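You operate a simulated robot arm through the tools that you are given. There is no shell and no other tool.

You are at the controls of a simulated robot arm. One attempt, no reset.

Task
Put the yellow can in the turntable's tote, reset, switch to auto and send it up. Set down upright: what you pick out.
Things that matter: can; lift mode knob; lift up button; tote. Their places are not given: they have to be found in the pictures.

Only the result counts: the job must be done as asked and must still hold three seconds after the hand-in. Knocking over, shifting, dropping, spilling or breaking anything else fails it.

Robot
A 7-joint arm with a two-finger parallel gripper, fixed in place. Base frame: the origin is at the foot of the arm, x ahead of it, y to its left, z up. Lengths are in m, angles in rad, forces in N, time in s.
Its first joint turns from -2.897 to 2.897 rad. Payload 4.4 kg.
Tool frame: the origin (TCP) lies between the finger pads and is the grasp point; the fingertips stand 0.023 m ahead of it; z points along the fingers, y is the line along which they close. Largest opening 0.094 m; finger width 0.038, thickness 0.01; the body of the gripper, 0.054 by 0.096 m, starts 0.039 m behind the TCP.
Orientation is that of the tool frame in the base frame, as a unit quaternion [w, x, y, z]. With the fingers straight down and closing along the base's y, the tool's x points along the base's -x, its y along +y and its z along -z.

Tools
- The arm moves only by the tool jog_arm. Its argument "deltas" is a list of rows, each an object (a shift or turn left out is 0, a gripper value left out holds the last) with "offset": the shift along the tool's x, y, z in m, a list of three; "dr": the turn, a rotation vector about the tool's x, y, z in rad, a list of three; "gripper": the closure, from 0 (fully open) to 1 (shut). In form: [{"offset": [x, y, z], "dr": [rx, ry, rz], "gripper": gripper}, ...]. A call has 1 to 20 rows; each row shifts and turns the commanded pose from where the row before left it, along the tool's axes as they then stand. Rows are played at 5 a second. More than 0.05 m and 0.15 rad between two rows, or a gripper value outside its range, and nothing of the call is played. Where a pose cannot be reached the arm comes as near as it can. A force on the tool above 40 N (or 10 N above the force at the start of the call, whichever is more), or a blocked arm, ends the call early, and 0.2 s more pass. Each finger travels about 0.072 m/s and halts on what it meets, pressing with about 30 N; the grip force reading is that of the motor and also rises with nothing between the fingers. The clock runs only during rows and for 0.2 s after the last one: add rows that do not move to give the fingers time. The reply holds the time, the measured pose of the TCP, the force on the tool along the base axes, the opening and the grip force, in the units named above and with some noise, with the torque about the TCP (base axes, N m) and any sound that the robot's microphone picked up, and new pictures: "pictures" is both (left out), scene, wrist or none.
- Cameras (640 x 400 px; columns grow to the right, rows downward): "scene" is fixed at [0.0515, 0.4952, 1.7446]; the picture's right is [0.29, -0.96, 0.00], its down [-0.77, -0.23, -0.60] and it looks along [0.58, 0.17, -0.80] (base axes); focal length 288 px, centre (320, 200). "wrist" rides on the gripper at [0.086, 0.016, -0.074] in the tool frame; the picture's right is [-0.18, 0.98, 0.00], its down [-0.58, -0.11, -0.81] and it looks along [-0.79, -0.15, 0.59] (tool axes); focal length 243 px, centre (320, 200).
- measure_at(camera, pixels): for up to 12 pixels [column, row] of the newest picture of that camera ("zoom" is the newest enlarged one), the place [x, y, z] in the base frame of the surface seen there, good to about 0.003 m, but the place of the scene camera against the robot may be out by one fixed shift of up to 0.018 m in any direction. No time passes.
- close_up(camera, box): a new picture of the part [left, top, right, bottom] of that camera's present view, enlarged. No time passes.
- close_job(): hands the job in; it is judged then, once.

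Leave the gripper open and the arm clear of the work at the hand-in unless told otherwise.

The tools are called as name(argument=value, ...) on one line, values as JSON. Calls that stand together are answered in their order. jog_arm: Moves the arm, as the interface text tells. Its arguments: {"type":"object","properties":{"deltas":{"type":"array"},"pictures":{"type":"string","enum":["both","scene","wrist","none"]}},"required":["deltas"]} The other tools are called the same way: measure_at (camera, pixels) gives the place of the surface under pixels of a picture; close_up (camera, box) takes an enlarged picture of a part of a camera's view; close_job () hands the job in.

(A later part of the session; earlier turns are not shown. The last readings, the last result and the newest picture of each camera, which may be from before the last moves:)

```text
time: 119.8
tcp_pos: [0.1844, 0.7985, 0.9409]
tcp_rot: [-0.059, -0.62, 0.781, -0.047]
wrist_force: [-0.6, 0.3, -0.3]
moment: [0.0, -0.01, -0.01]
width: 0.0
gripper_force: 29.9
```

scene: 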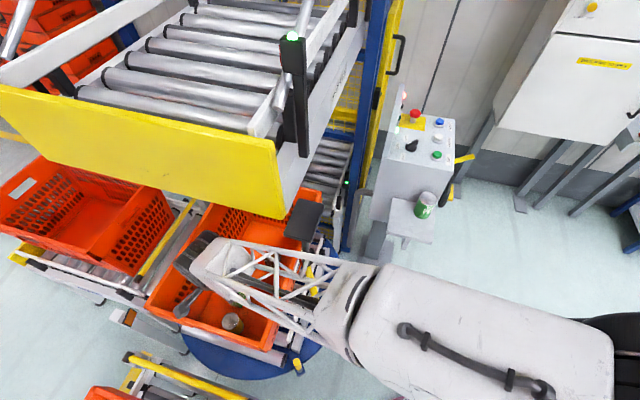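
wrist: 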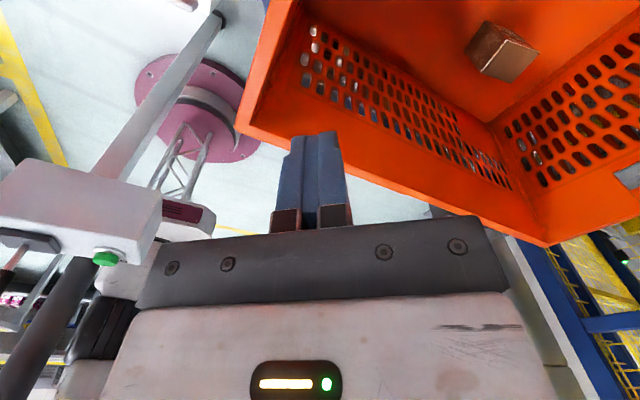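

The fingers now lean toward the base, as intended. I'll continue to about 45°.

jog_arm(deltas=[{"dr": [0, 0.1, 0]}, {"dr": [0, 0.1, 0]}, {"dr": [0, 0.1, 0]}, {"dr": [0, 0.1, 0]}, {"dr": [0, 0.1, 0]}, {"dr": [0, 0.09, 0]}, {"dr": [0, 0.045, 0]}, {}], pictures="both")

```text
time: 121.5
tcp_pos: [0.1849, 0.7992, 0.9408]
tcp_rot: [-0.299, -0.575, 0.723, -0.238]
wrist_force: [-0.2, -0.1, 0.4]
moment: [0.03, 0.0, -0.01]
width: 0.0001
gripper_force: 29.9
```

scene: 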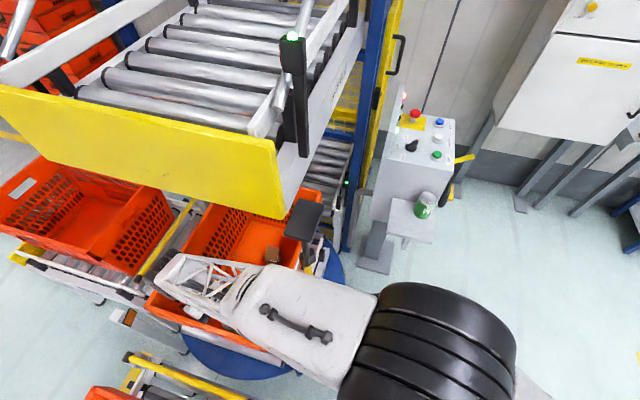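
wrist: 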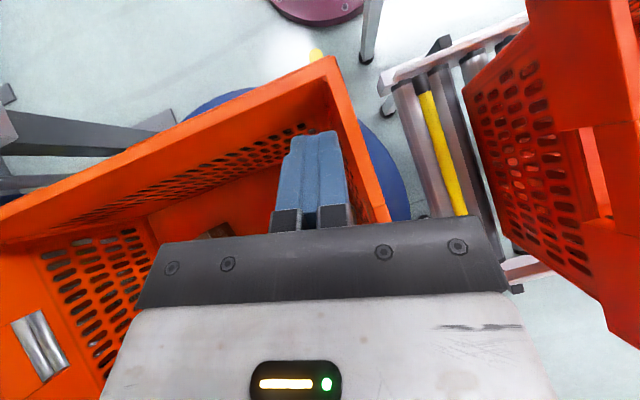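

The 45° tilt is reached with good tracking, and the hand is above the tote rim. Now I'll retract toward the base and lower slightly, to r≈0.70, z≈0.88, in tool coordinates.

jog_arm(deltas=[{"offset": [0.0021, 0, 0.0064]}, {"offset": [0.0042, 0, 0.0127]}, {"offset": [0.0064, 0, 0.0191]}, {"offset": [0.0074, 0, 0.0222]}, {"offset": [0.0074, 0, 0.0222]}, {"offset": [0.0064, 0, 0.0191]}, {"offset": [0.0048, 0, 0.0143]}, {"offset": [0.0037, 0, 0.0111]}, {}], pictures="both")

```text
time: 123.5
tcp_pos: [0.1567, 0.6833, 0.8815]
tcp_rot: [-0.298, -0.575, 0.724, -0.237]
wrist_force: [-1.1, -0.5, -0.8]
moment: [0.0, 0.03, 0.01]
width: 0.0
gripper_force: 29.8
```

scene: 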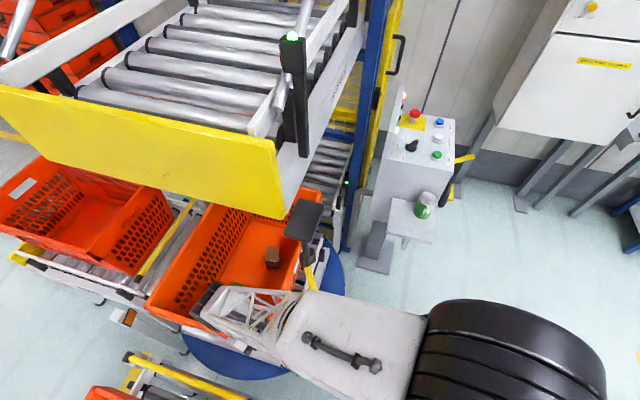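
wrist: 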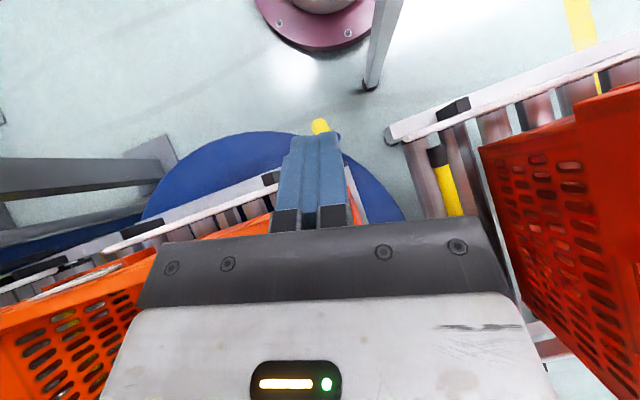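

It tracks well. I'll continue retracting to r≈0.60, z≈0.845; the wrist's underside will be about 0.9 when it crosses the rim.

jog_arm(deltas=[{"offset": [0.0025, 0, 0.0053]}, {"offset": [0.005, 0, 0.0105]}, {"offset": [0.0072, 0, 0.015]}, {"offset": [0.0083, 0, 0.0175]}, {"offset": [0.0083, 0, 0.0175]}, {"offset": [0.0072, 0, 0.015]}, {"offset": [0.005, 0, 0.0105]}, {"offset": [0.0025, 0, 0.0055]}, {}], pictures="both")

```text
time: 125.5
tcp_pos: [0.133, 0.5848, 0.8435]
tcp_rot: [-0.299, -0.575, 0.723, -0.238]
wrist_force: [-0.3, 0.6, -0.3]
moment: [0.02, 0.04, 0.01]
width: 0.0
gripper_force: 29.6
```

scene: 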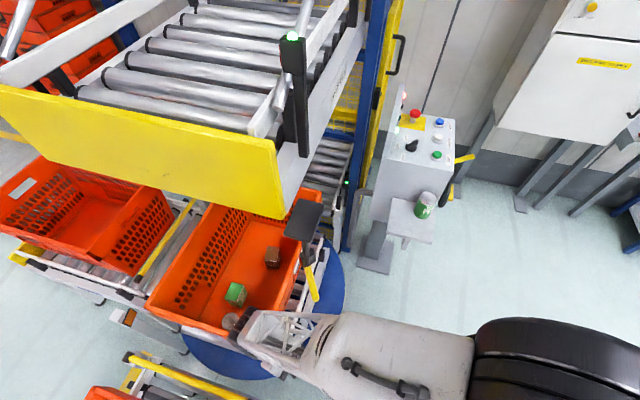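
wrist: 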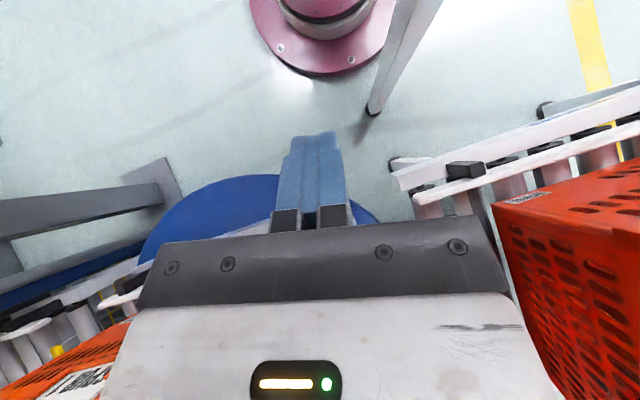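

Still good. I'll retract further to r≈0.52, z≈0.80; the wrist will then be inside the rim.

jog_arm(deltas=[{"offset": [0.002, 0, 0.006]}, {"offset": [0.003, 0, 0.011]}, {"offset": [0.0045, 0, 0.0145]}, {"offset": [0.005, 0, 0.0165]}, {"offset": [0.0045, 0, 0.0145]}, {"offset": [0.004, 0, 0.0125]}, {"offset": [0.0025, 0, 0.008]}, {"offset": [0.001, 0, 0.0035]}, {}], pictures="both")

```text
time: 127.5
tcp_pos: [0.1169, 0.5055, 0.8005]
tcp_rot: [-0.3, -0.575, 0.723, -0.237]
wrist_force: [0.1, -0.9, -0.9]
moment: [-0.03, -0.03, -0.01]
width: 0.0001
gripper_force: 30.4
```

scene: 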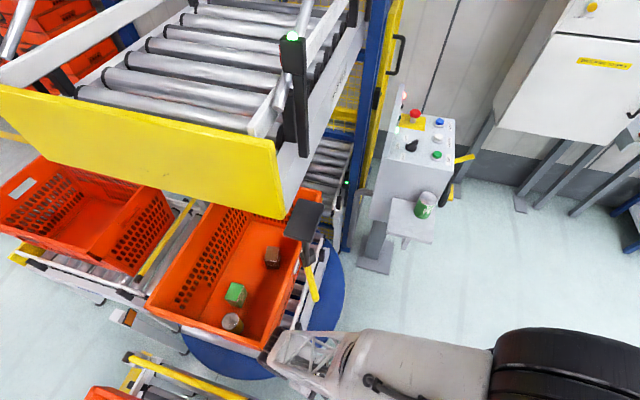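
wrist: 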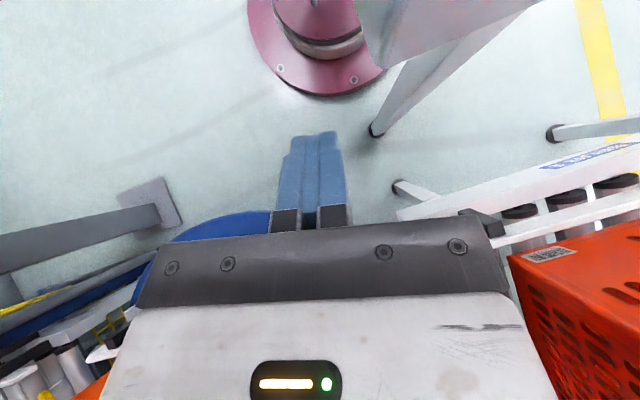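

The lever has been passed. Now I'll swing right, away from the poles, to about (0.27, 0.435), staying low enough to go beneath the lever.

jog_arm(deltas=[{"offset": [0.0015, -0.0101, 0.0015]}, {"offset": [0.003, -0.0202, 0.003]}, {"offset": [0.0037, -0.0243, 0.0036]}, {"offset": [0.004, -0.0263, 0.004]}, {"offset": [0.004, -0.0263, 0.004]}, {"offset": [0.0037, -0.0243, 0.0036]}, {"offset": [0.003, -0.0202, 0.003]}, {"offset": [0.0015, -0.0101, 0.0015]}, {}], pictures="both")

```text
time: 129.6
tcp_pos: [0.2693, 0.4351, 0.8011]
tcp_rot: [-0.299, -0.575, 0.724, -0.237]
wrist_force: [-0.7, 0.3, 0.5]
moment: [-0.02, 0.0, 0.01]
width: 0.0
gripper_force: 30.1
```

scene: 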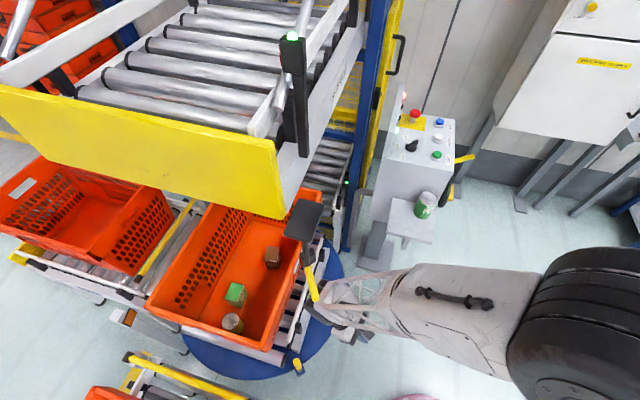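
wrist: 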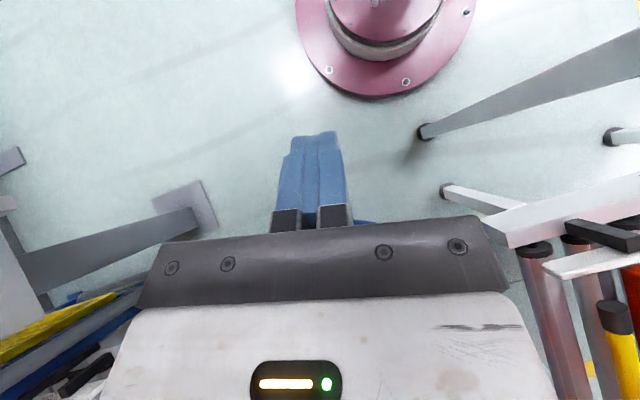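

I'm free of the obstacles, and the scene shows the yellow can, green block and brown block all inside the tote. Next I'll bring the tool back to vertical.

jog_arm(deltas=[{"dr": [0, -0.06, 0]}, {"dr": [0, -0.1, 0]}, {"dr": [0, -0.12, 0]}, {"dr": [0, -0.12, 0]}, {"dr": [0, -0.12, 0]}, {"dr": [0, -0.12, 0]}, {"dr": [0, -0.09, 0]}, {"dr": [0, -0.055, 0]}, {"dr": [0, 0, 0.06]}, {"dr": [0, 0, 0.12]}, {"dr": [0, 0, 0.14]}, {"dr": [0, 0, 0.14]}, {"dr": [0, 0, 0.14]}, {"dr": [0, 0, 0.14]}, {"dr": [0, 0, 0.14]}, {"dr": [0, 0, 0.14]}, {"dr": [0, 0, 0.14]}, {"dr": [0, 0, 0.12]}, {"dr": [0, 0, 0.067]}, {}], pictures="both")

```text
time: 133.8
tcp_pos: [0.2667, 0.4368, 0.8023]
tcp_rot: [0.0, 0.002, 1.0, 0.0]
wrist_force: [0.1, 0.1, 0.6]
moment: [-0.02, 0.01, -0.05]
width: 0.0
gripper_force: 30.2
```

scene: 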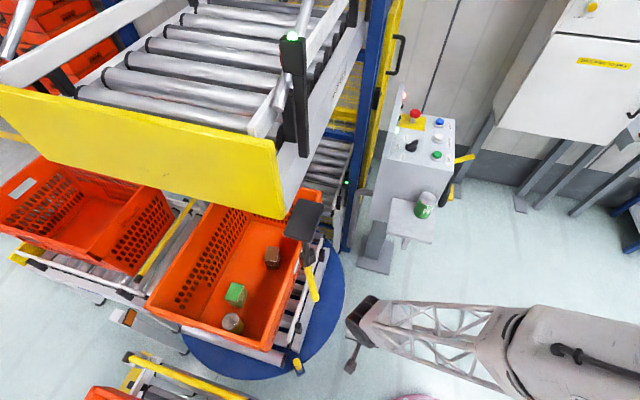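
wrist: 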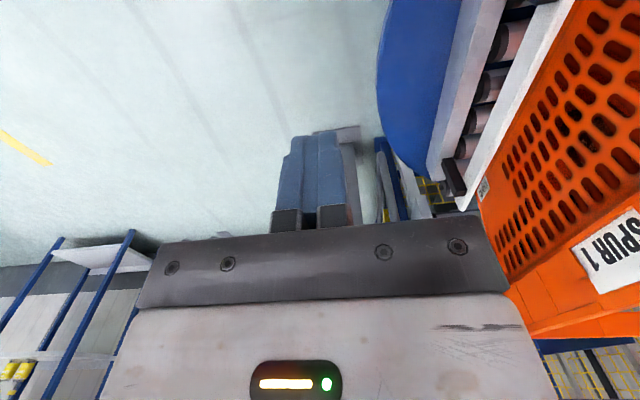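

The tool is vertical again. I'll check the tote contents and the lever now that the view is clear.

close_up(camera="scene", box=[140, 260, 300, 360])

close_up(camera="scene", box=[280, 190, 340, 290])

measure_at(camera="scene", pixels=[[232, 320], [234, 292], [272, 255], [148, 303], [272, 348], [314, 290], [310, 275], [316, 299]])

```text
4.00 times, centred on (220, 310) of scene
```

zoom: 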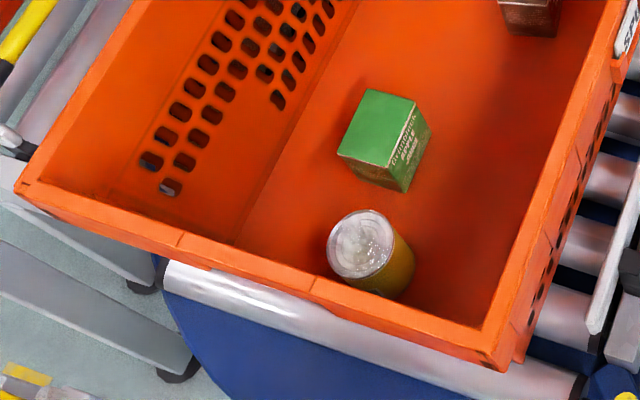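

```text
4.00 times, centred on (310, 240) of scene
```

zoom: 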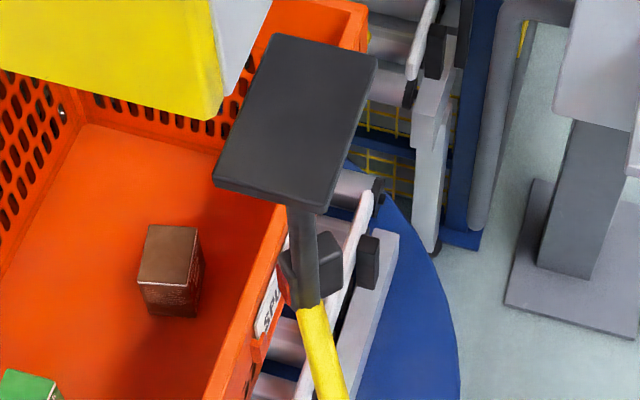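

```text
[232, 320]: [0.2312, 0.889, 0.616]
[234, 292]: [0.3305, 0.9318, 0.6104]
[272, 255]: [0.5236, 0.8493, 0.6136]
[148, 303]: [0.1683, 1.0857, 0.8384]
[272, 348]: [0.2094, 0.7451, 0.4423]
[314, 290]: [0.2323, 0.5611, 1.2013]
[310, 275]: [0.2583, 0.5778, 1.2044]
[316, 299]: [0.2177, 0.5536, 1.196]
```

The yellow can stands upright and the blocks and tote are exactly where they were. Now I'll restore the lever. I'll rise to z≈1.09 at (0.215, 0.45), on the base side of the lever.

jog_arm(deltas=[{"offset": [0.002, 0, -0.01]}, {"offset": [0.004, 0.001, -0.02]}, {"offset": [0.005, 0.001, -0.027]}, {"offset": [0.005, 0.001, -0.03]}, {"offset": [0.005, 0.001, -0.03]}, {"offset": [0.005, 0.002, -0.03]}, {"offset": [0.005, 0.002, -0.03]}, {"offset": [0.005, 0.002, -0.03]}, {"offset": [0.005, 0.001, -0.03]}, {"offset": [0.005, 0.001, -0.025]}, {"offset": [0.004, 0.001, -0.018]}, {"offset": [0.002, 0, -0.008]}, {}], pictures="scene")

```text
time: 136.6
tcp_pos: [0.213, 0.4502, 1.0899]
tcp_rot: [0.0, 0.001, 1.0, 0.001]
wrist_force: [0.9, 0.3, -0.4]
moment: [-0.02, 0.02, -0.02]
width: 0.0001
gripper_force: 30.0
```

scene: 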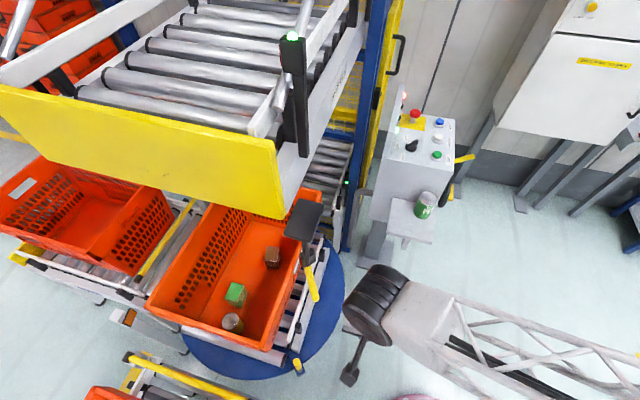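

Now I'll move +y slowly so the hand's side meets the lever near its tip (expected at TCP y≈0.494) and push it gently to about TCP y≈0.52.

jog_arm(deltas=[{"offset": [0, 0.01, 0]}, {"offset": [0, 0.014, 0]}, {"offset": [0, 0.01, 0]}, {"offset": [0, 0.006, 0]}, {"offset": [0, 0.005, 0]}, {"offset": [0, 0.005, 0]}, {"offset": [0, 0.005, 0]}, {"offset": [0, 0.005, 0]}, {"offset": [0, 0.005, 0]}, {"offset": [0, 0.004, 0]}, {}], pictures="scene")

close_up(camera="scene", box=[280, 190, 340, 290])

```text
time: 138.9
tcp_pos: [0.2154, 0.5182, 1.0896]
tcp_rot: [0.0, 0.002, 1.0, 0.001]
wrist_force: [-0.4, -0.4, -0.7]
moment: [0.01, -0.01, 0.01]
width: 0.0
gripper_force: 30.3
```

scene: 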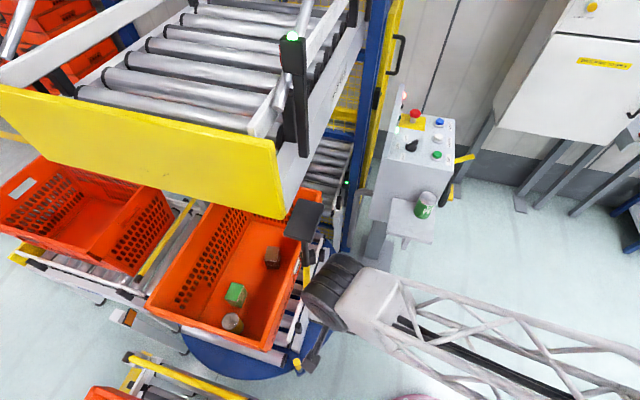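

```text
4.00 times, centred on (310, 240) of scene
```

zoom: 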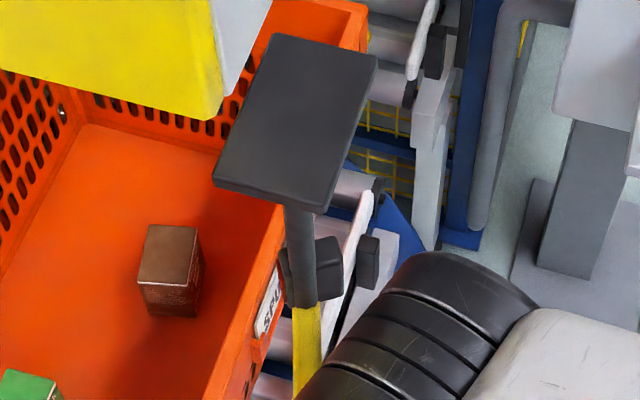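

The lever has turned most of the way (its line in the close-up goes from (308,305) to (306,400); originally (300,307) to (272,400)). I'll push another 0.014 m and compare again.

jog_arm(deltas=[{"offset": [0, 0.003, 0]}, {"offset": [0, 0.004, 0]}, {"offset": [0, 0.004, 0]}, {"offset": [0, 0.003, 0]}, {}], pictures="scene")

close_up(camera="scene", box=[280, 190, 340, 290])

```text
time: 140.2
tcp_pos: [0.2151, 0.5322, 1.0885]
tcp_rot: [0.0, 0.002, 1.0, 0.001]
wrist_force: [-0.6, -0.4, -0.3]
moment: [0.02, 0.0, 0.01]
width: 0.0001
gripper_force: 30.2
```

scene: 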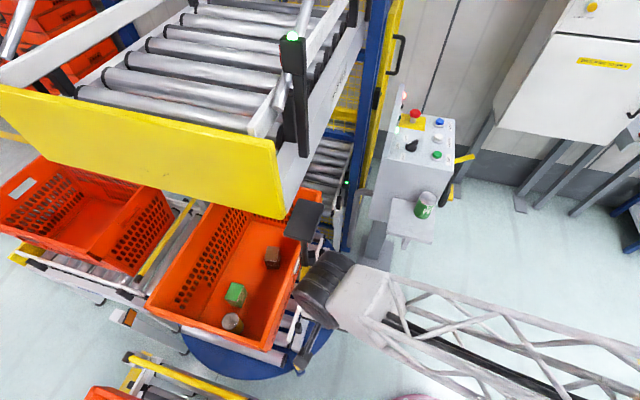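

```text
4.00 times, centred on (310, 240) of scene
```

zoom: 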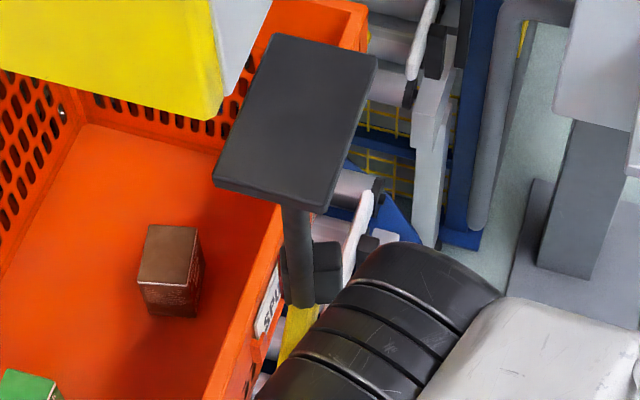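

The lever is nearly back, but the wrist covers it. I'll back off 0.06 m to see it fully and compare with the first picture.

jog_arm(deltas=[{"offset": [0, -0.005, 0]}, {"offset": [0, -0.015, 0]}, {"offset": [0, -0.02, 0]}, {"offset": [0, -0.02, 0]}, {"offset": [0, -0.01, 0]}, {}], pictures="scene")

close_up(camera="scene", box=[280, 190, 340, 290])

measure_at(camera="scene", pixels=[[305, 268], [303, 275], [301, 283], [299, 290], [298, 295], [297, 300], [296, 303], [300, 298]])

```text
time: 141.6
tcp_pos: [0.2142, 0.4612, 1.0895]
tcp_rot: [-0.001, 0.002, 1.0, 0.001]
wrist_force: [0.4, 0.1, -0.3]
moment: [0.0, -0.03, 0.02]
width: 0.0002
gripper_force: 30.3
```

scene: 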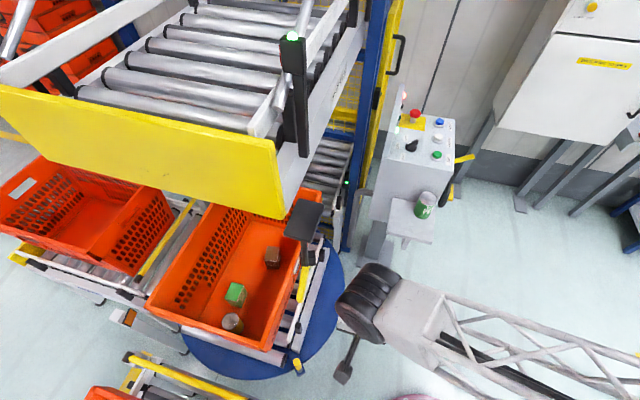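

```text
4.00 times, centred on (310, 240) of scene
```

zoom: 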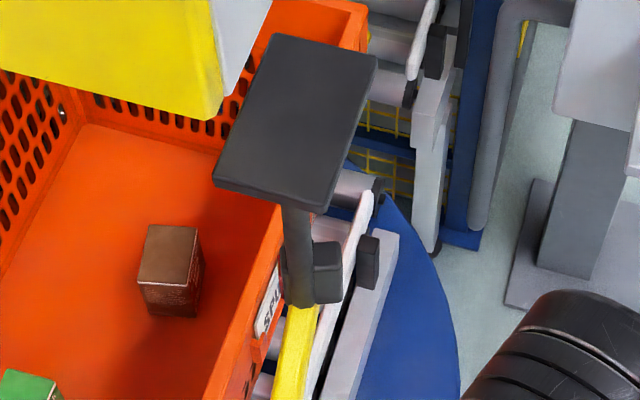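

```text
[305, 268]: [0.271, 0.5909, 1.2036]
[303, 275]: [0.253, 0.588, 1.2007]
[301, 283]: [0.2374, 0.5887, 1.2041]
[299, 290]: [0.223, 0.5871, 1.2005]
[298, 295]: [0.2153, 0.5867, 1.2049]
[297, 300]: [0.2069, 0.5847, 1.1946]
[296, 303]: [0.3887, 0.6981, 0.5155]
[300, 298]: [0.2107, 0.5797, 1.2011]
```

The lever now points along roughly 184° (nearly straight −x). I'll take the same enlarged view as at the very start for a direct comparison of its tip.

close_up(camera="scene", box=[140, 170, 360, 390])

close_up(camera="scene", box=[240, 170, 360, 290])

```text
1.82 times, centred on (250, 280) of scene
```

zoom: 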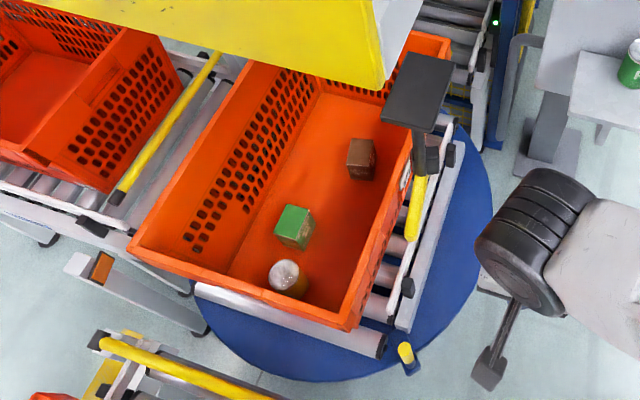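

```text
3.33 times, centred on (300, 230) of scene
```

zoom: 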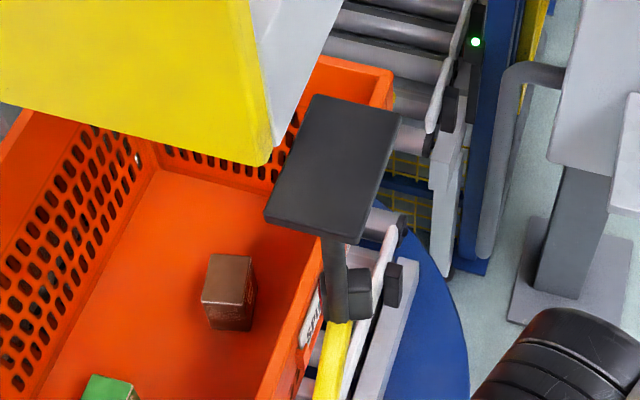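

Comparing with the first pictures, the tip is about 9 px (in this 1.82× view) to the right of where it was: at (411,240) now, (402,238) then. It needs about 7–8° more. I'll push again, about 0.009 m past the last push point.

jog_arm(deltas=[{"offset": [0, 0.01, 0]}, {"offset": [0, 0.018, 0]}, {"offset": [0, 0.018, 0]}, {"offset": [0, 0.014, 0]}, {"offset": [0, 0.008, 0]}, {"offset": [0, 0.004, 0]}, {"offset": [0, 0.004, 0]}, {"offset": [0, 0.003, 0]}, {}, {"offset": [0, -0.005, 0]}, {"offset": [0, -0.02, 0]}, {"offset": [0, -0.025, 0]}, {"offset": [0, -0.025, 0]}, {}], pictures="scene")

close_up(camera="scene", box=[280, 190, 340, 290])

close_up(camera="scene", box=[140, 170, 360, 390])

measure_at(camera="scene", pixels=[[304, 268], [302, 275], [300, 283], [298, 290], [297, 295], [296, 299]])

```text
time: 144.6
tcp_pos: [0.2127, 0.465, 1.0887]
tcp_rot: [-0.001, 0.002, 1.0, 0.001]
wrist_force: [0.5, 0.4, 0.6]
moment: [-0.02, -0.02, 0.01]
width: 0.0
gripper_force: 30.2
```

scene: 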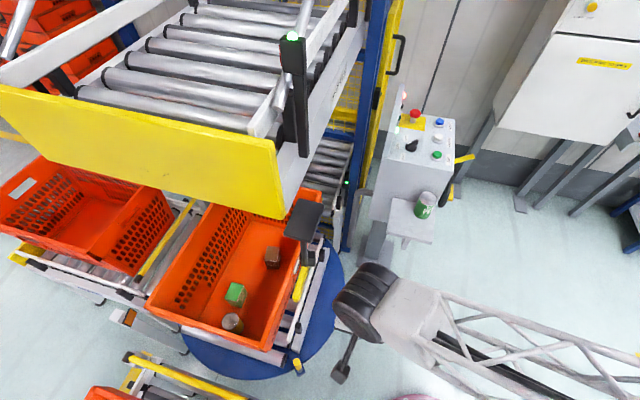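

```text
4.00 times, centred on (310, 240) of scene
```

zoom: 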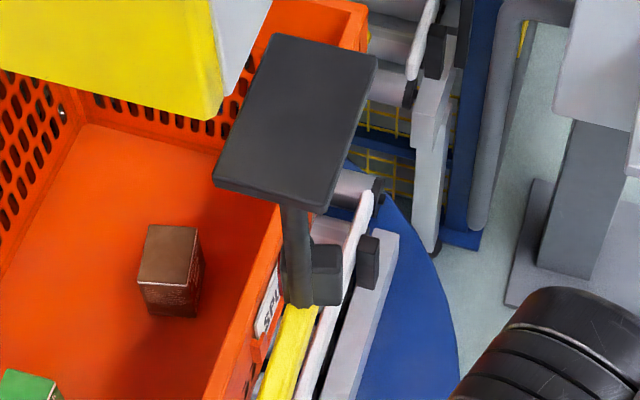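

```text
1.82 times, centred on (250, 280) of scene
```

zoom: 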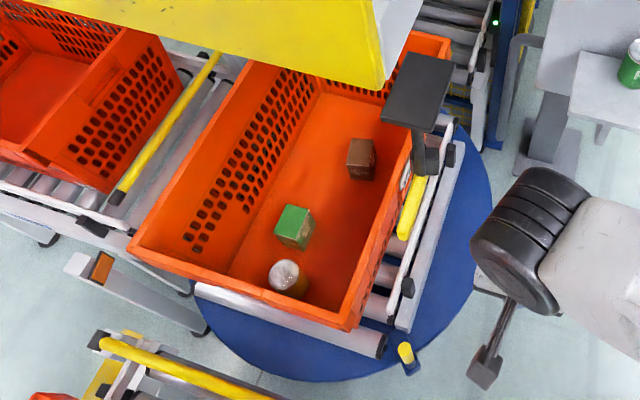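

```text
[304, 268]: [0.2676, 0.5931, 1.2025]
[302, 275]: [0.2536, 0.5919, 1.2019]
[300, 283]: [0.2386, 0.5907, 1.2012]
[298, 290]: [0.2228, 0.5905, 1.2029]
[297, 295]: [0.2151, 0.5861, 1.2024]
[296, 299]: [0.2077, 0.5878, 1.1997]
```

In the same enlarged view the lever's tip is back at about (402,239), matching the first picture. Now for the control box. I'll move away from the lever to about (0.42, 0.25, 1.20).

jog_arm(deltas=[{"offset": [0, -0.02, -0.005]}, {"offset": [-0.015, -0.025, -0.01]}, {"offset": [-0.025, -0.025, -0.015]}, {"offset": [-0.03, -0.025, -0.015]}, {"offset": [-0.03, -0.025, -0.015]}, {"offset": [-0.03, -0.025, -0.015]}, {"offset": [-0.03, -0.025, -0.012]}, {"offset": [-0.025, -0.02, -0.01]}, {"offset": [-0.015, -0.015, -0.008]}, {"offset": [-0.007, -0.01, -0.005]}, {}], pictures="both")

```text
time: 146.9
tcp_pos: [0.4218, 0.2487, 1.199]
tcp_rot: [0.0, 0.002, 1.0, 0.001]
wrist_force: [-0.6, -0.3, -0.1]
moment: [0.03, -0.03, -0.03]
width: 0.0
gripper_force: 29.8
```

scene: 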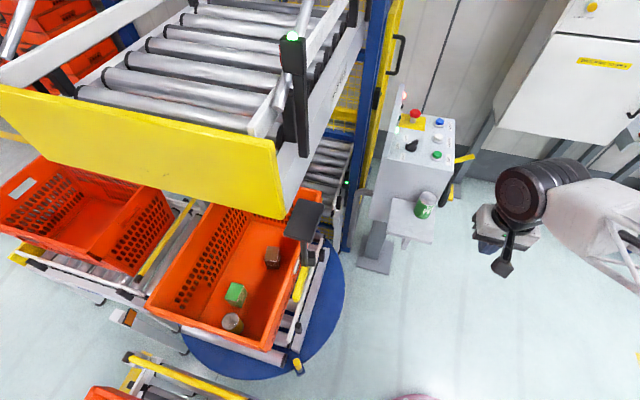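
wrist: 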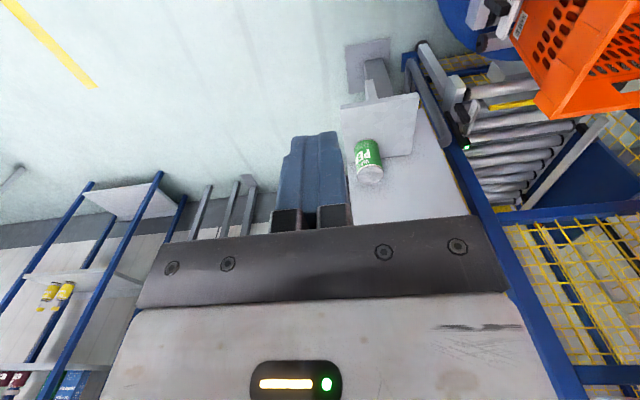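

Nothing is in the way. I'll move forward to about (0.80, 0.30, 1.25), so the wrist camera looks at the button panel.

jog_arm(deltas=[{"offset": [-0.018, 0.003, -0.003]}, {"offset": [-0.036, 0.005, -0.005]}, {"offset": [-0.042, 0.006, -0.006]}, {"offset": [-0.042, 0.006, -0.006]}, {"offset": [-0.042, 0.006, -0.006]}, {"offset": [-0.042, 0.006, -0.006]}, {"offset": [-0.042, 0.006, -0.006]}, {"offset": [-0.042, 0.006, -0.006]}, {"offset": [-0.036, 0.004, -0.004]}, {"offset": [-0.024, 0.002, -0.002]}, {"offset": [-0.012, 0.001, -0.001]}, {}], pictures="both")

close_up(camera="wrist", box=[300, 0, 640, 200])

```text
time: 149.6
tcp_pos: [0.7991, 0.3003, 1.2503]
tcp_rot: [0.0, 0.002, 1.0, 0.002]
wrist_force: [-0.5, -0.2, -1.3]
moment: [0.01, -0.01, 0.0]
width: 0.0
gripper_force: 29.8
```

scene: 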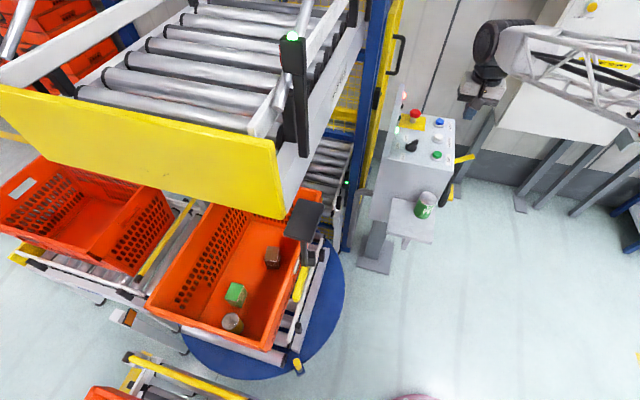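
wrist: 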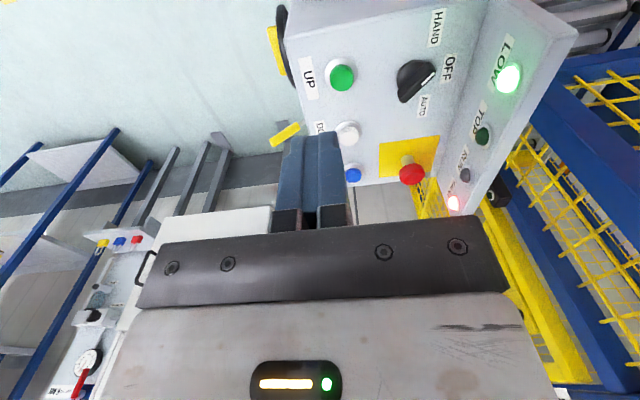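

```text
1.88 times, centred on (470, 100) of wrist
```

zoom: 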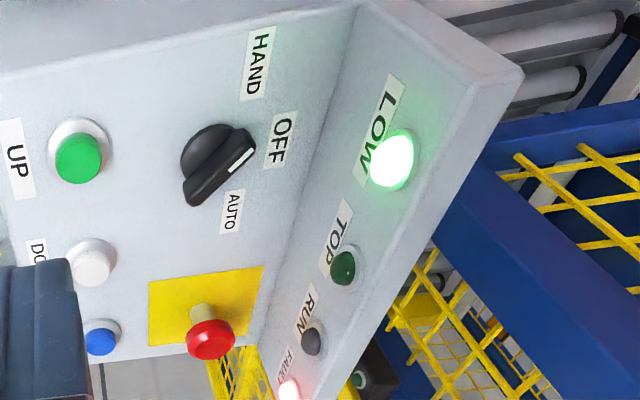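

The panel is well visible: RESET (blue) at (353,175), UP (green) at (342,77), and the knob near (413,85). FAULT is red and LOW is lit. I'll measure these precisely.

measure_at(camera="wrist", pixels=[[343, 77], [348, 133], [353, 175], [411, 172], [437, 27], [448, 68], [423, 106], [509, 78], [482, 135], [465, 175], [453, 203], [345, 60]])

close_up(camera="wrist", box=[380, 45, 460, 125])

```text
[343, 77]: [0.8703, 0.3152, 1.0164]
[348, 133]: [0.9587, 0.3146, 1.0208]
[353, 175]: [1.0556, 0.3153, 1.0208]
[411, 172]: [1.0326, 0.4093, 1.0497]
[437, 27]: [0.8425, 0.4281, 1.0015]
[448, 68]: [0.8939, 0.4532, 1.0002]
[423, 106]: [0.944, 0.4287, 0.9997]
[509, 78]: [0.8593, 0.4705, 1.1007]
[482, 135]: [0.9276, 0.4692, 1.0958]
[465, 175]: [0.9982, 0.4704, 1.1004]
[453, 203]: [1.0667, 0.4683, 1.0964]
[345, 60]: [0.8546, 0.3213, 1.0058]
```

```text
5.00 times, centred on (420, 85) of wrist
```

zoom: 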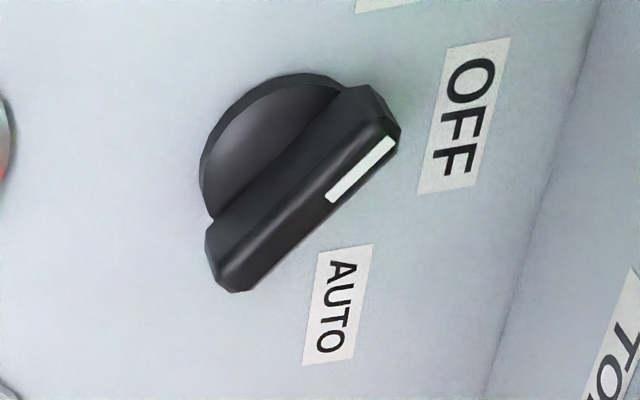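

Now I'll measure the knob's handle, its ends and its round base in this close-up.

measure_at(camera="zoom", pixels=[[392, 138], [372, 95], [330, 200], [345, 150], [300, 195], [250, 240], [215, 240], [238, 285], [205, 180], [260, 90], [350, 95], [280, 250]])

```text
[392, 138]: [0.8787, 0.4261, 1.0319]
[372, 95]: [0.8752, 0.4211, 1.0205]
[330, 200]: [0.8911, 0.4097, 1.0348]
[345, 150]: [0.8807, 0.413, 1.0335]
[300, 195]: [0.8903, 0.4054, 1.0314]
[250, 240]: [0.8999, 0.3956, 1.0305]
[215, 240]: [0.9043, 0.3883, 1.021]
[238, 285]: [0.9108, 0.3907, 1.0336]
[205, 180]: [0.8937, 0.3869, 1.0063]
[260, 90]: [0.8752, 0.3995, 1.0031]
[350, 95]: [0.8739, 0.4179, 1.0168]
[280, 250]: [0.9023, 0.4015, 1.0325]
```

The knob's centre is about (0.8935, 0.405). Its pointer is at about 132° (HAND side), OFF is at 90° and AUTO on the +x side at about 45°, so it must turn clockwise by about 90°. RESET is at (1.056, 0.3145) with its top at z≈1.02. I'll move above RESET first, to z≈1.10.

jog_arm(deltas=[{"offset": [-0.015, 0.001, 0.004]}, {"offset": [-0.032, 0.002, 0.01]}, {"offset": [-0.04, 0.002, 0.018]}, {"offset": [-0.04, 0.002, 0.022]}, {"offset": [-0.04, 0.002, 0.024]}, {"offset": [-0.04, 0.002, 0.024]}, {"offset": [-0.03, 0.002, 0.024]}, {"offset": [-0.015, 0.001, 0.016]}, {"offset": [-0.005, 0, 0.008]}, {}, {}], pictures="both")

```text
time: 151.9
tcp_pos: [1.0559, 0.3131, 1.1]
tcp_rot: [-0.001, 0.002, 1.0, 0.001]
wrist_force: [-1.6, 0.0, -1.7]
moment: [0.04, 0.0, -0.03]
width: 0.0
gripper_force: 30.1
```

scene: 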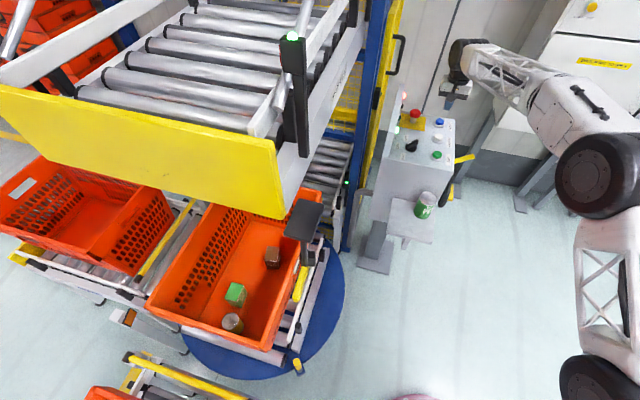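
wrist: 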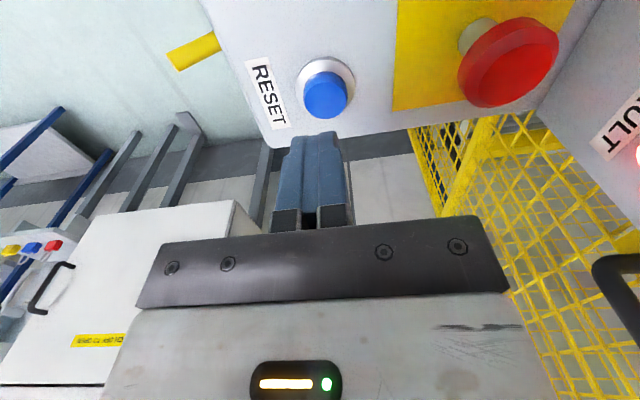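

The arm reaches it. RESET is at about (326,92) in the wrist view; I'll measure it from close by, and the E-stop next to it.

measure_at(camera="wrist", pixels=[[326, 96], [308, 90], [344, 95], [327, 78], [325, 112], [326, 62], [300, 100], [500, 80], [470, 40], [515, 60], [270, 130], [400, 120]])

```text
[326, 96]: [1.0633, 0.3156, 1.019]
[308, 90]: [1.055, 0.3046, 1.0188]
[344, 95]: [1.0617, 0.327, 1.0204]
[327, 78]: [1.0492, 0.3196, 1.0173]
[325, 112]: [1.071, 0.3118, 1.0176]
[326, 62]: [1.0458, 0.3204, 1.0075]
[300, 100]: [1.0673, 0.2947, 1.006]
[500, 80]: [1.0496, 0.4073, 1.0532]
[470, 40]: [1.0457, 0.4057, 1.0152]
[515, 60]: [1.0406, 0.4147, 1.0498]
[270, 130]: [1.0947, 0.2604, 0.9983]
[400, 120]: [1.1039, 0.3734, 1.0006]
```

RESET's cap centre is (1.060, 0.3155) with its top at z=1.0187; contact is expected at TCP z≈1.042. I'll centre over it and go down to just above contact.

jog_arm(deltas=[{"offset": [-0.004, 0.0024, 0.01]}, {"offset": [0, 0, 0.018]}, {"offset": [0, 0, 0.015]}, {"offset": [0, 0, 0.009]}, {}], pictures="wrist")

```text
time: 153.2
tcp_pos: [1.0604, 0.3164, 1.0475]
tcp_rot: [0.0, 0.002, 1.0, 0.001]
wrist_force: [-0.1, 0.7, 0.1]
moment: [-0.01, 0.01, -0.01]
width: 0.0
gripper_force: 29.8
```

wrist: 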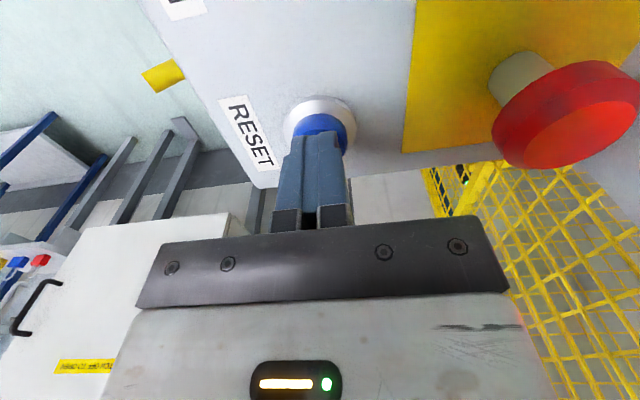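

The fingertips are right over the blue button. I'll press down in 2 mm steps, watching force and sound.

jog_arm(deltas=[{"offset": [0, 0, 0.002]}, {"offset": [0, 0, 0.002]}, {"offset": [0, 0, 0.002]}, {"offset": [0, 0, 0.002]}, {"offset": [0, 0, 0.002]}, {}], pictures="both")

```text
time: 154.6
tcp_pos: [1.0603, 0.316, 1.0387]
tcp_rot: [0.0, 0.002, 1.0, 0.001]
wrist_force: [2.9, 0.7, 3.7]
moment: [0.0, -0.05, -0.01]
width: 0.0
gripper_force: 30.2
heard: click
```

scene: 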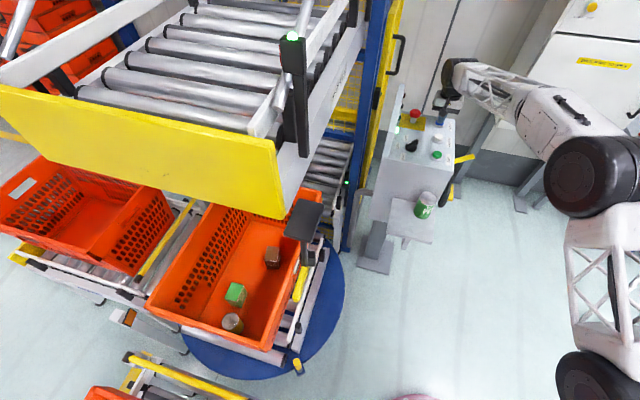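
wrist: 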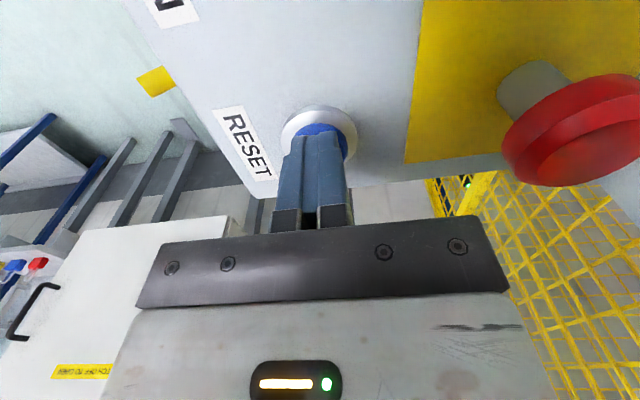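

A click was heard, and the red FAULT light seems to be out in the scene view. I'll lift off and check the lamps.

jog_arm(deltas=[{"offset": [0, 0, -0.01]}, {"offset": [0, 0, -0.02]}, {"offset": [0.01, 0, -0.03]}, {"offset": [0.03, 0, -0.03]}, {"offset": [0.04, 0, -0.03]}, {"offset": [0.04, 0, -0.03]}, {"offset": [0.04, 0, -0.03]}, {"offset": [0.04, 0, -0.02]}, {"offset": [0.03, 0, -0.01]}, {"offset": [0.015, 0, 0]}, {}], pictures="both")

close_up(camera="wrist", box=[300, 0, 640, 200])

```text
time: 156.9
tcp_pos: [0.8155, 0.3156, 1.2501]
tcp_rot: [-0.001, 0.002, 1.0, 0.001]
wrist_force: [0.3, -0.2, -0.3]
moment: [0.0, -0.01, 0.01]
width: 0.0002
gripper_force: 30.2
```

scene: 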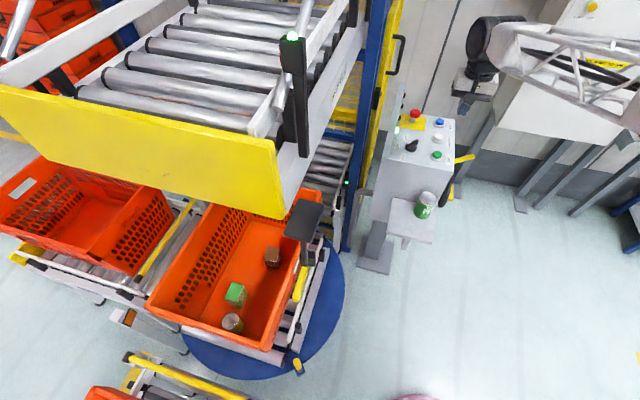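
wrist: 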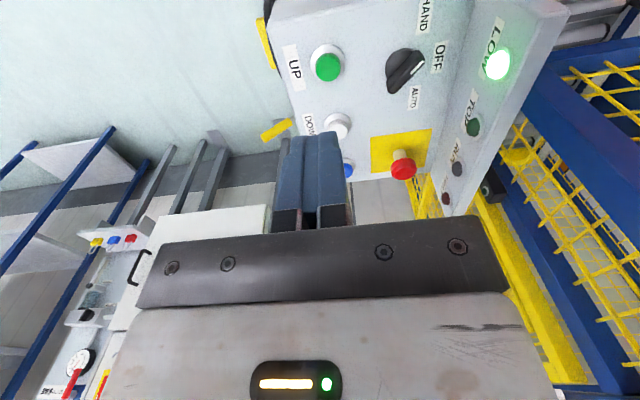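

```text
1.88 times, centred on (470, 100) of wrist
```

zoom: 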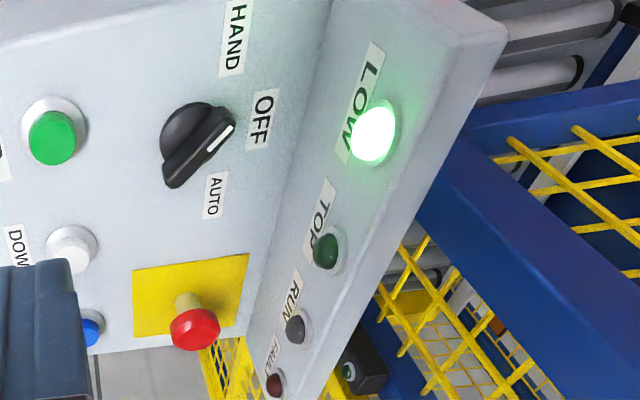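

FAULT is out. Next is the knob. I'll turn the tool so the fingers will close across the handle with the camera on the side away from the lamp plate (tool x → about 312°), and open the fingers to about 0.047 m.

jog_arm(deltas=[{"dr": [0, 0, -0.06], "gripper": 0.5}, {"dr": [0, 0, -0.12]}, {"dr": [0, 0, -0.145]}, {"dr": [0, 0, -0.145]}, {"dr": [0, 0, -0.145]}, {"dr": [0, 0, -0.145]}, {"dr": [0, 0, -0.145]}, {"dr": [0, 0, -0.145]}, {"dr": [0, 0, -0.145]}, {"dr": [0, 0, -0.145]}, {"dr": [0, 0, -0.145]}, {"dr": [0, 0, -0.145]}, {"dr": [0, 0, -0.145]}, {"dr": [0, 0, -0.145]}, {"dr": [0, 0, -0.145]}, {"dr": [0, 0, -0.145]}, {"dr": [0, 0, -0.064]}, {"dr": [0, 0, -0.03]}, {}], pictures="none")

```text
time: 160.9
tcp_pos: [0.8156, 0.3166, 1.2493]
tcp_rot: [0.0, 0.913, -0.407, 0.001]
wrist_force: [0.6, -0.2, -0.4]
moment: [0.0, -0.01, 0.01]
width: 0.0472
gripper_force: 0.1
```

The orientation is right. I'll move above the knob at z≈1.12.

jog_arm(deltas=[{"offset": [-0.0015, -0.012, 0.012]}, {"offset": [-0.0027, -0.022, 0.022]}, {"offset": [-0.0032, -0.027, 0.03]}, {"offset": [-0.003, -0.026, 0.03]}, {"offset": [-0.002, -0.02, 0.024]}, {"offset": [-0.0013, -0.01, 0.012]}, {}], pictures="both")

```text
time: 162.6
tcp_pos: [0.8948, 0.4078, 1.1186]
tcp_rot: [0.0, 0.913, -0.408, 0.0]
wrist_force: [-0.3, -0.3, 0.6]
moment: [-0.01, 0.0, -0.02]
width: 0.047
gripper_force: 0.1
```

scene: 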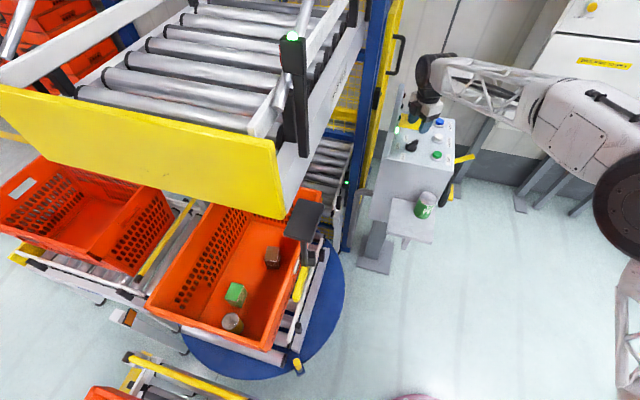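
wrist: 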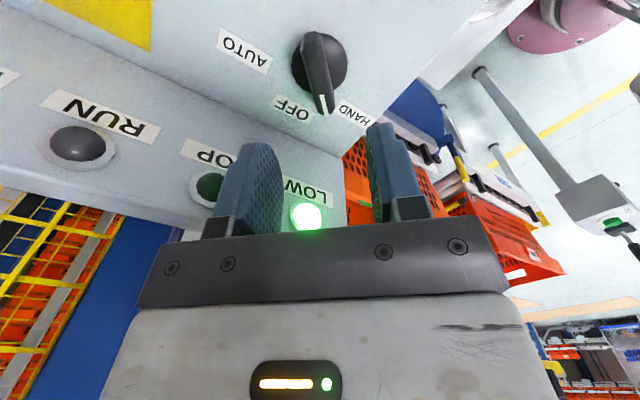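

The knob is right between the fingers in view. The handle is at (322,70), its white pointer toward (325,108), with HAND at (355,113), OFF at (295,107) and AUTO at (243,50). I'll measure its centre line for alignment.

measure_at(camera="wrist", pixels=[[325, 105], [320, 40], [318, 70], [312, 70], [330, 70], [314, 90], [334, 95], [342, 60], [300, 60], [318, 52], [326, 85], [322, 35]])

close_up(camera="wrist", box=[240, 10, 400, 130])

```text
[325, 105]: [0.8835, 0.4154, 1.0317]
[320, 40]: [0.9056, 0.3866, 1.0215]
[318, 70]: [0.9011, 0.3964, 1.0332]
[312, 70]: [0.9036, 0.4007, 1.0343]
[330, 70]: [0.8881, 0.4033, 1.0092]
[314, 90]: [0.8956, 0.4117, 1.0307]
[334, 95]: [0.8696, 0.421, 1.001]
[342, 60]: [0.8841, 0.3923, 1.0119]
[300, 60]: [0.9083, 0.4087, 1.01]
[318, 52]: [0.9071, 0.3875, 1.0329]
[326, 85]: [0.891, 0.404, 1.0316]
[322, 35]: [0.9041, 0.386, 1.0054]
```

```text
3.33 times, centred on (320, 70) of wrist
```

zoom: 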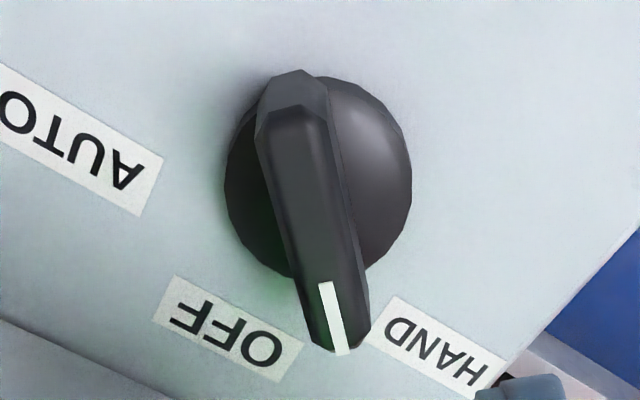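

The handle's centre line is within 2 mm of the tool. I'll correct that and descend to z≈1.036, so the fingertips come down on both sides of the handle, watching the force.

jog_arm(deltas=[{"offset": [-0.001, 0.002, 0.02]}, {"offset": [0, 0, 0.022]}, {"offset": [0, 0, 0.018]}, {"offset": [0, 0, 0.012]}, {"offset": [0, 0, 0.008]}, {"offset": [0, 0, 0.003]}, {}], pictures="both")

```text
time: 164.2
tcp_pos: [0.8924, 0.4055, 1.0352]
tcp_rot: [-0.001, 0.913, -0.408, 0.001]
wrist_force: [0.6, -0.1, -0.4]
moment: [0.0, 0.0, 0.02]
width: 0.047
gripper_force: 0.0
```

scene: 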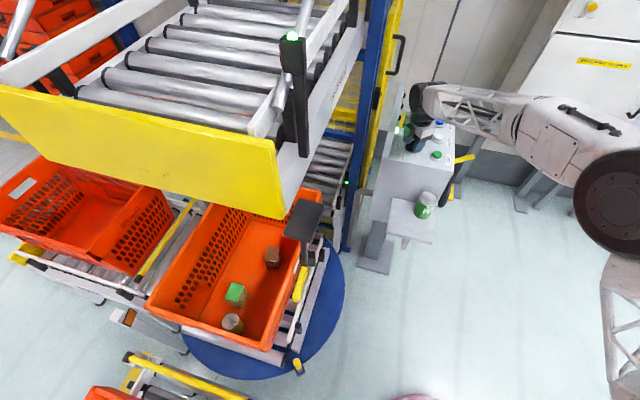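
wrist: 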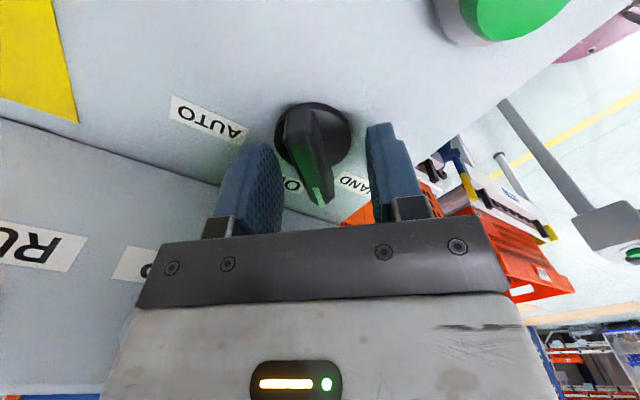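

The fingers straddle the handle with no contact. I'll close on it.

jog_arm(deltas=[{"gripper": 0.7}, {"gripper": 0.85}, {"gripper": 1.0}, {"gripper": 1.0}], pictures="wrist")

```text
time: 164.9
tcp_pos: [0.8944, 0.4067, 1.0358]
tcp_rot: [-0.002, 0.913, -0.407, 0.002]
wrist_force: [51.3, 33.1, -11.9]
moment: [-0.3, -0.48, 0.08]
width: 0.0148
gripper_force: 29.9
stopped in row 3: the force on the tool passed its limit at 51 N (the readings are from after the stop); the commanded pose is now the measured one
```

wrist: 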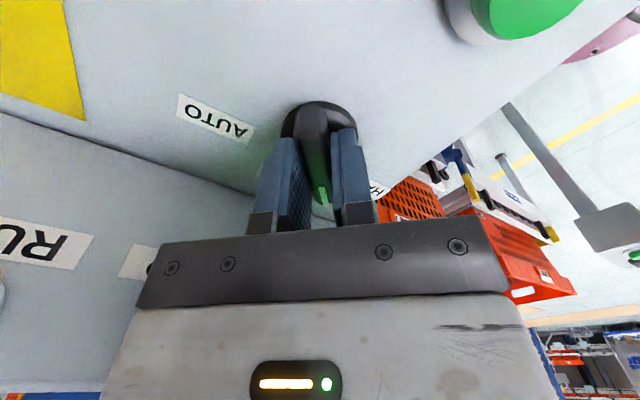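

The grip is on the handle (width 0.0148), with a side force from a small centring error. I'll hold still for a moment and read again.

jog_arm(deltas=[{"gripper": 1.0}, {"gripper": 1.0}], pictures="none")

```text
time: 165.5
tcp_pos: [0.893, 0.4069, 1.0359]
tcp_rot: [-0.002, 0.913, -0.408, 0.002]
wrist_force: [49.4, 34.4, -11.9]
moment: [-0.57, -0.71, 0.09]
width: 0.0174
gripper_force: 30.2
```

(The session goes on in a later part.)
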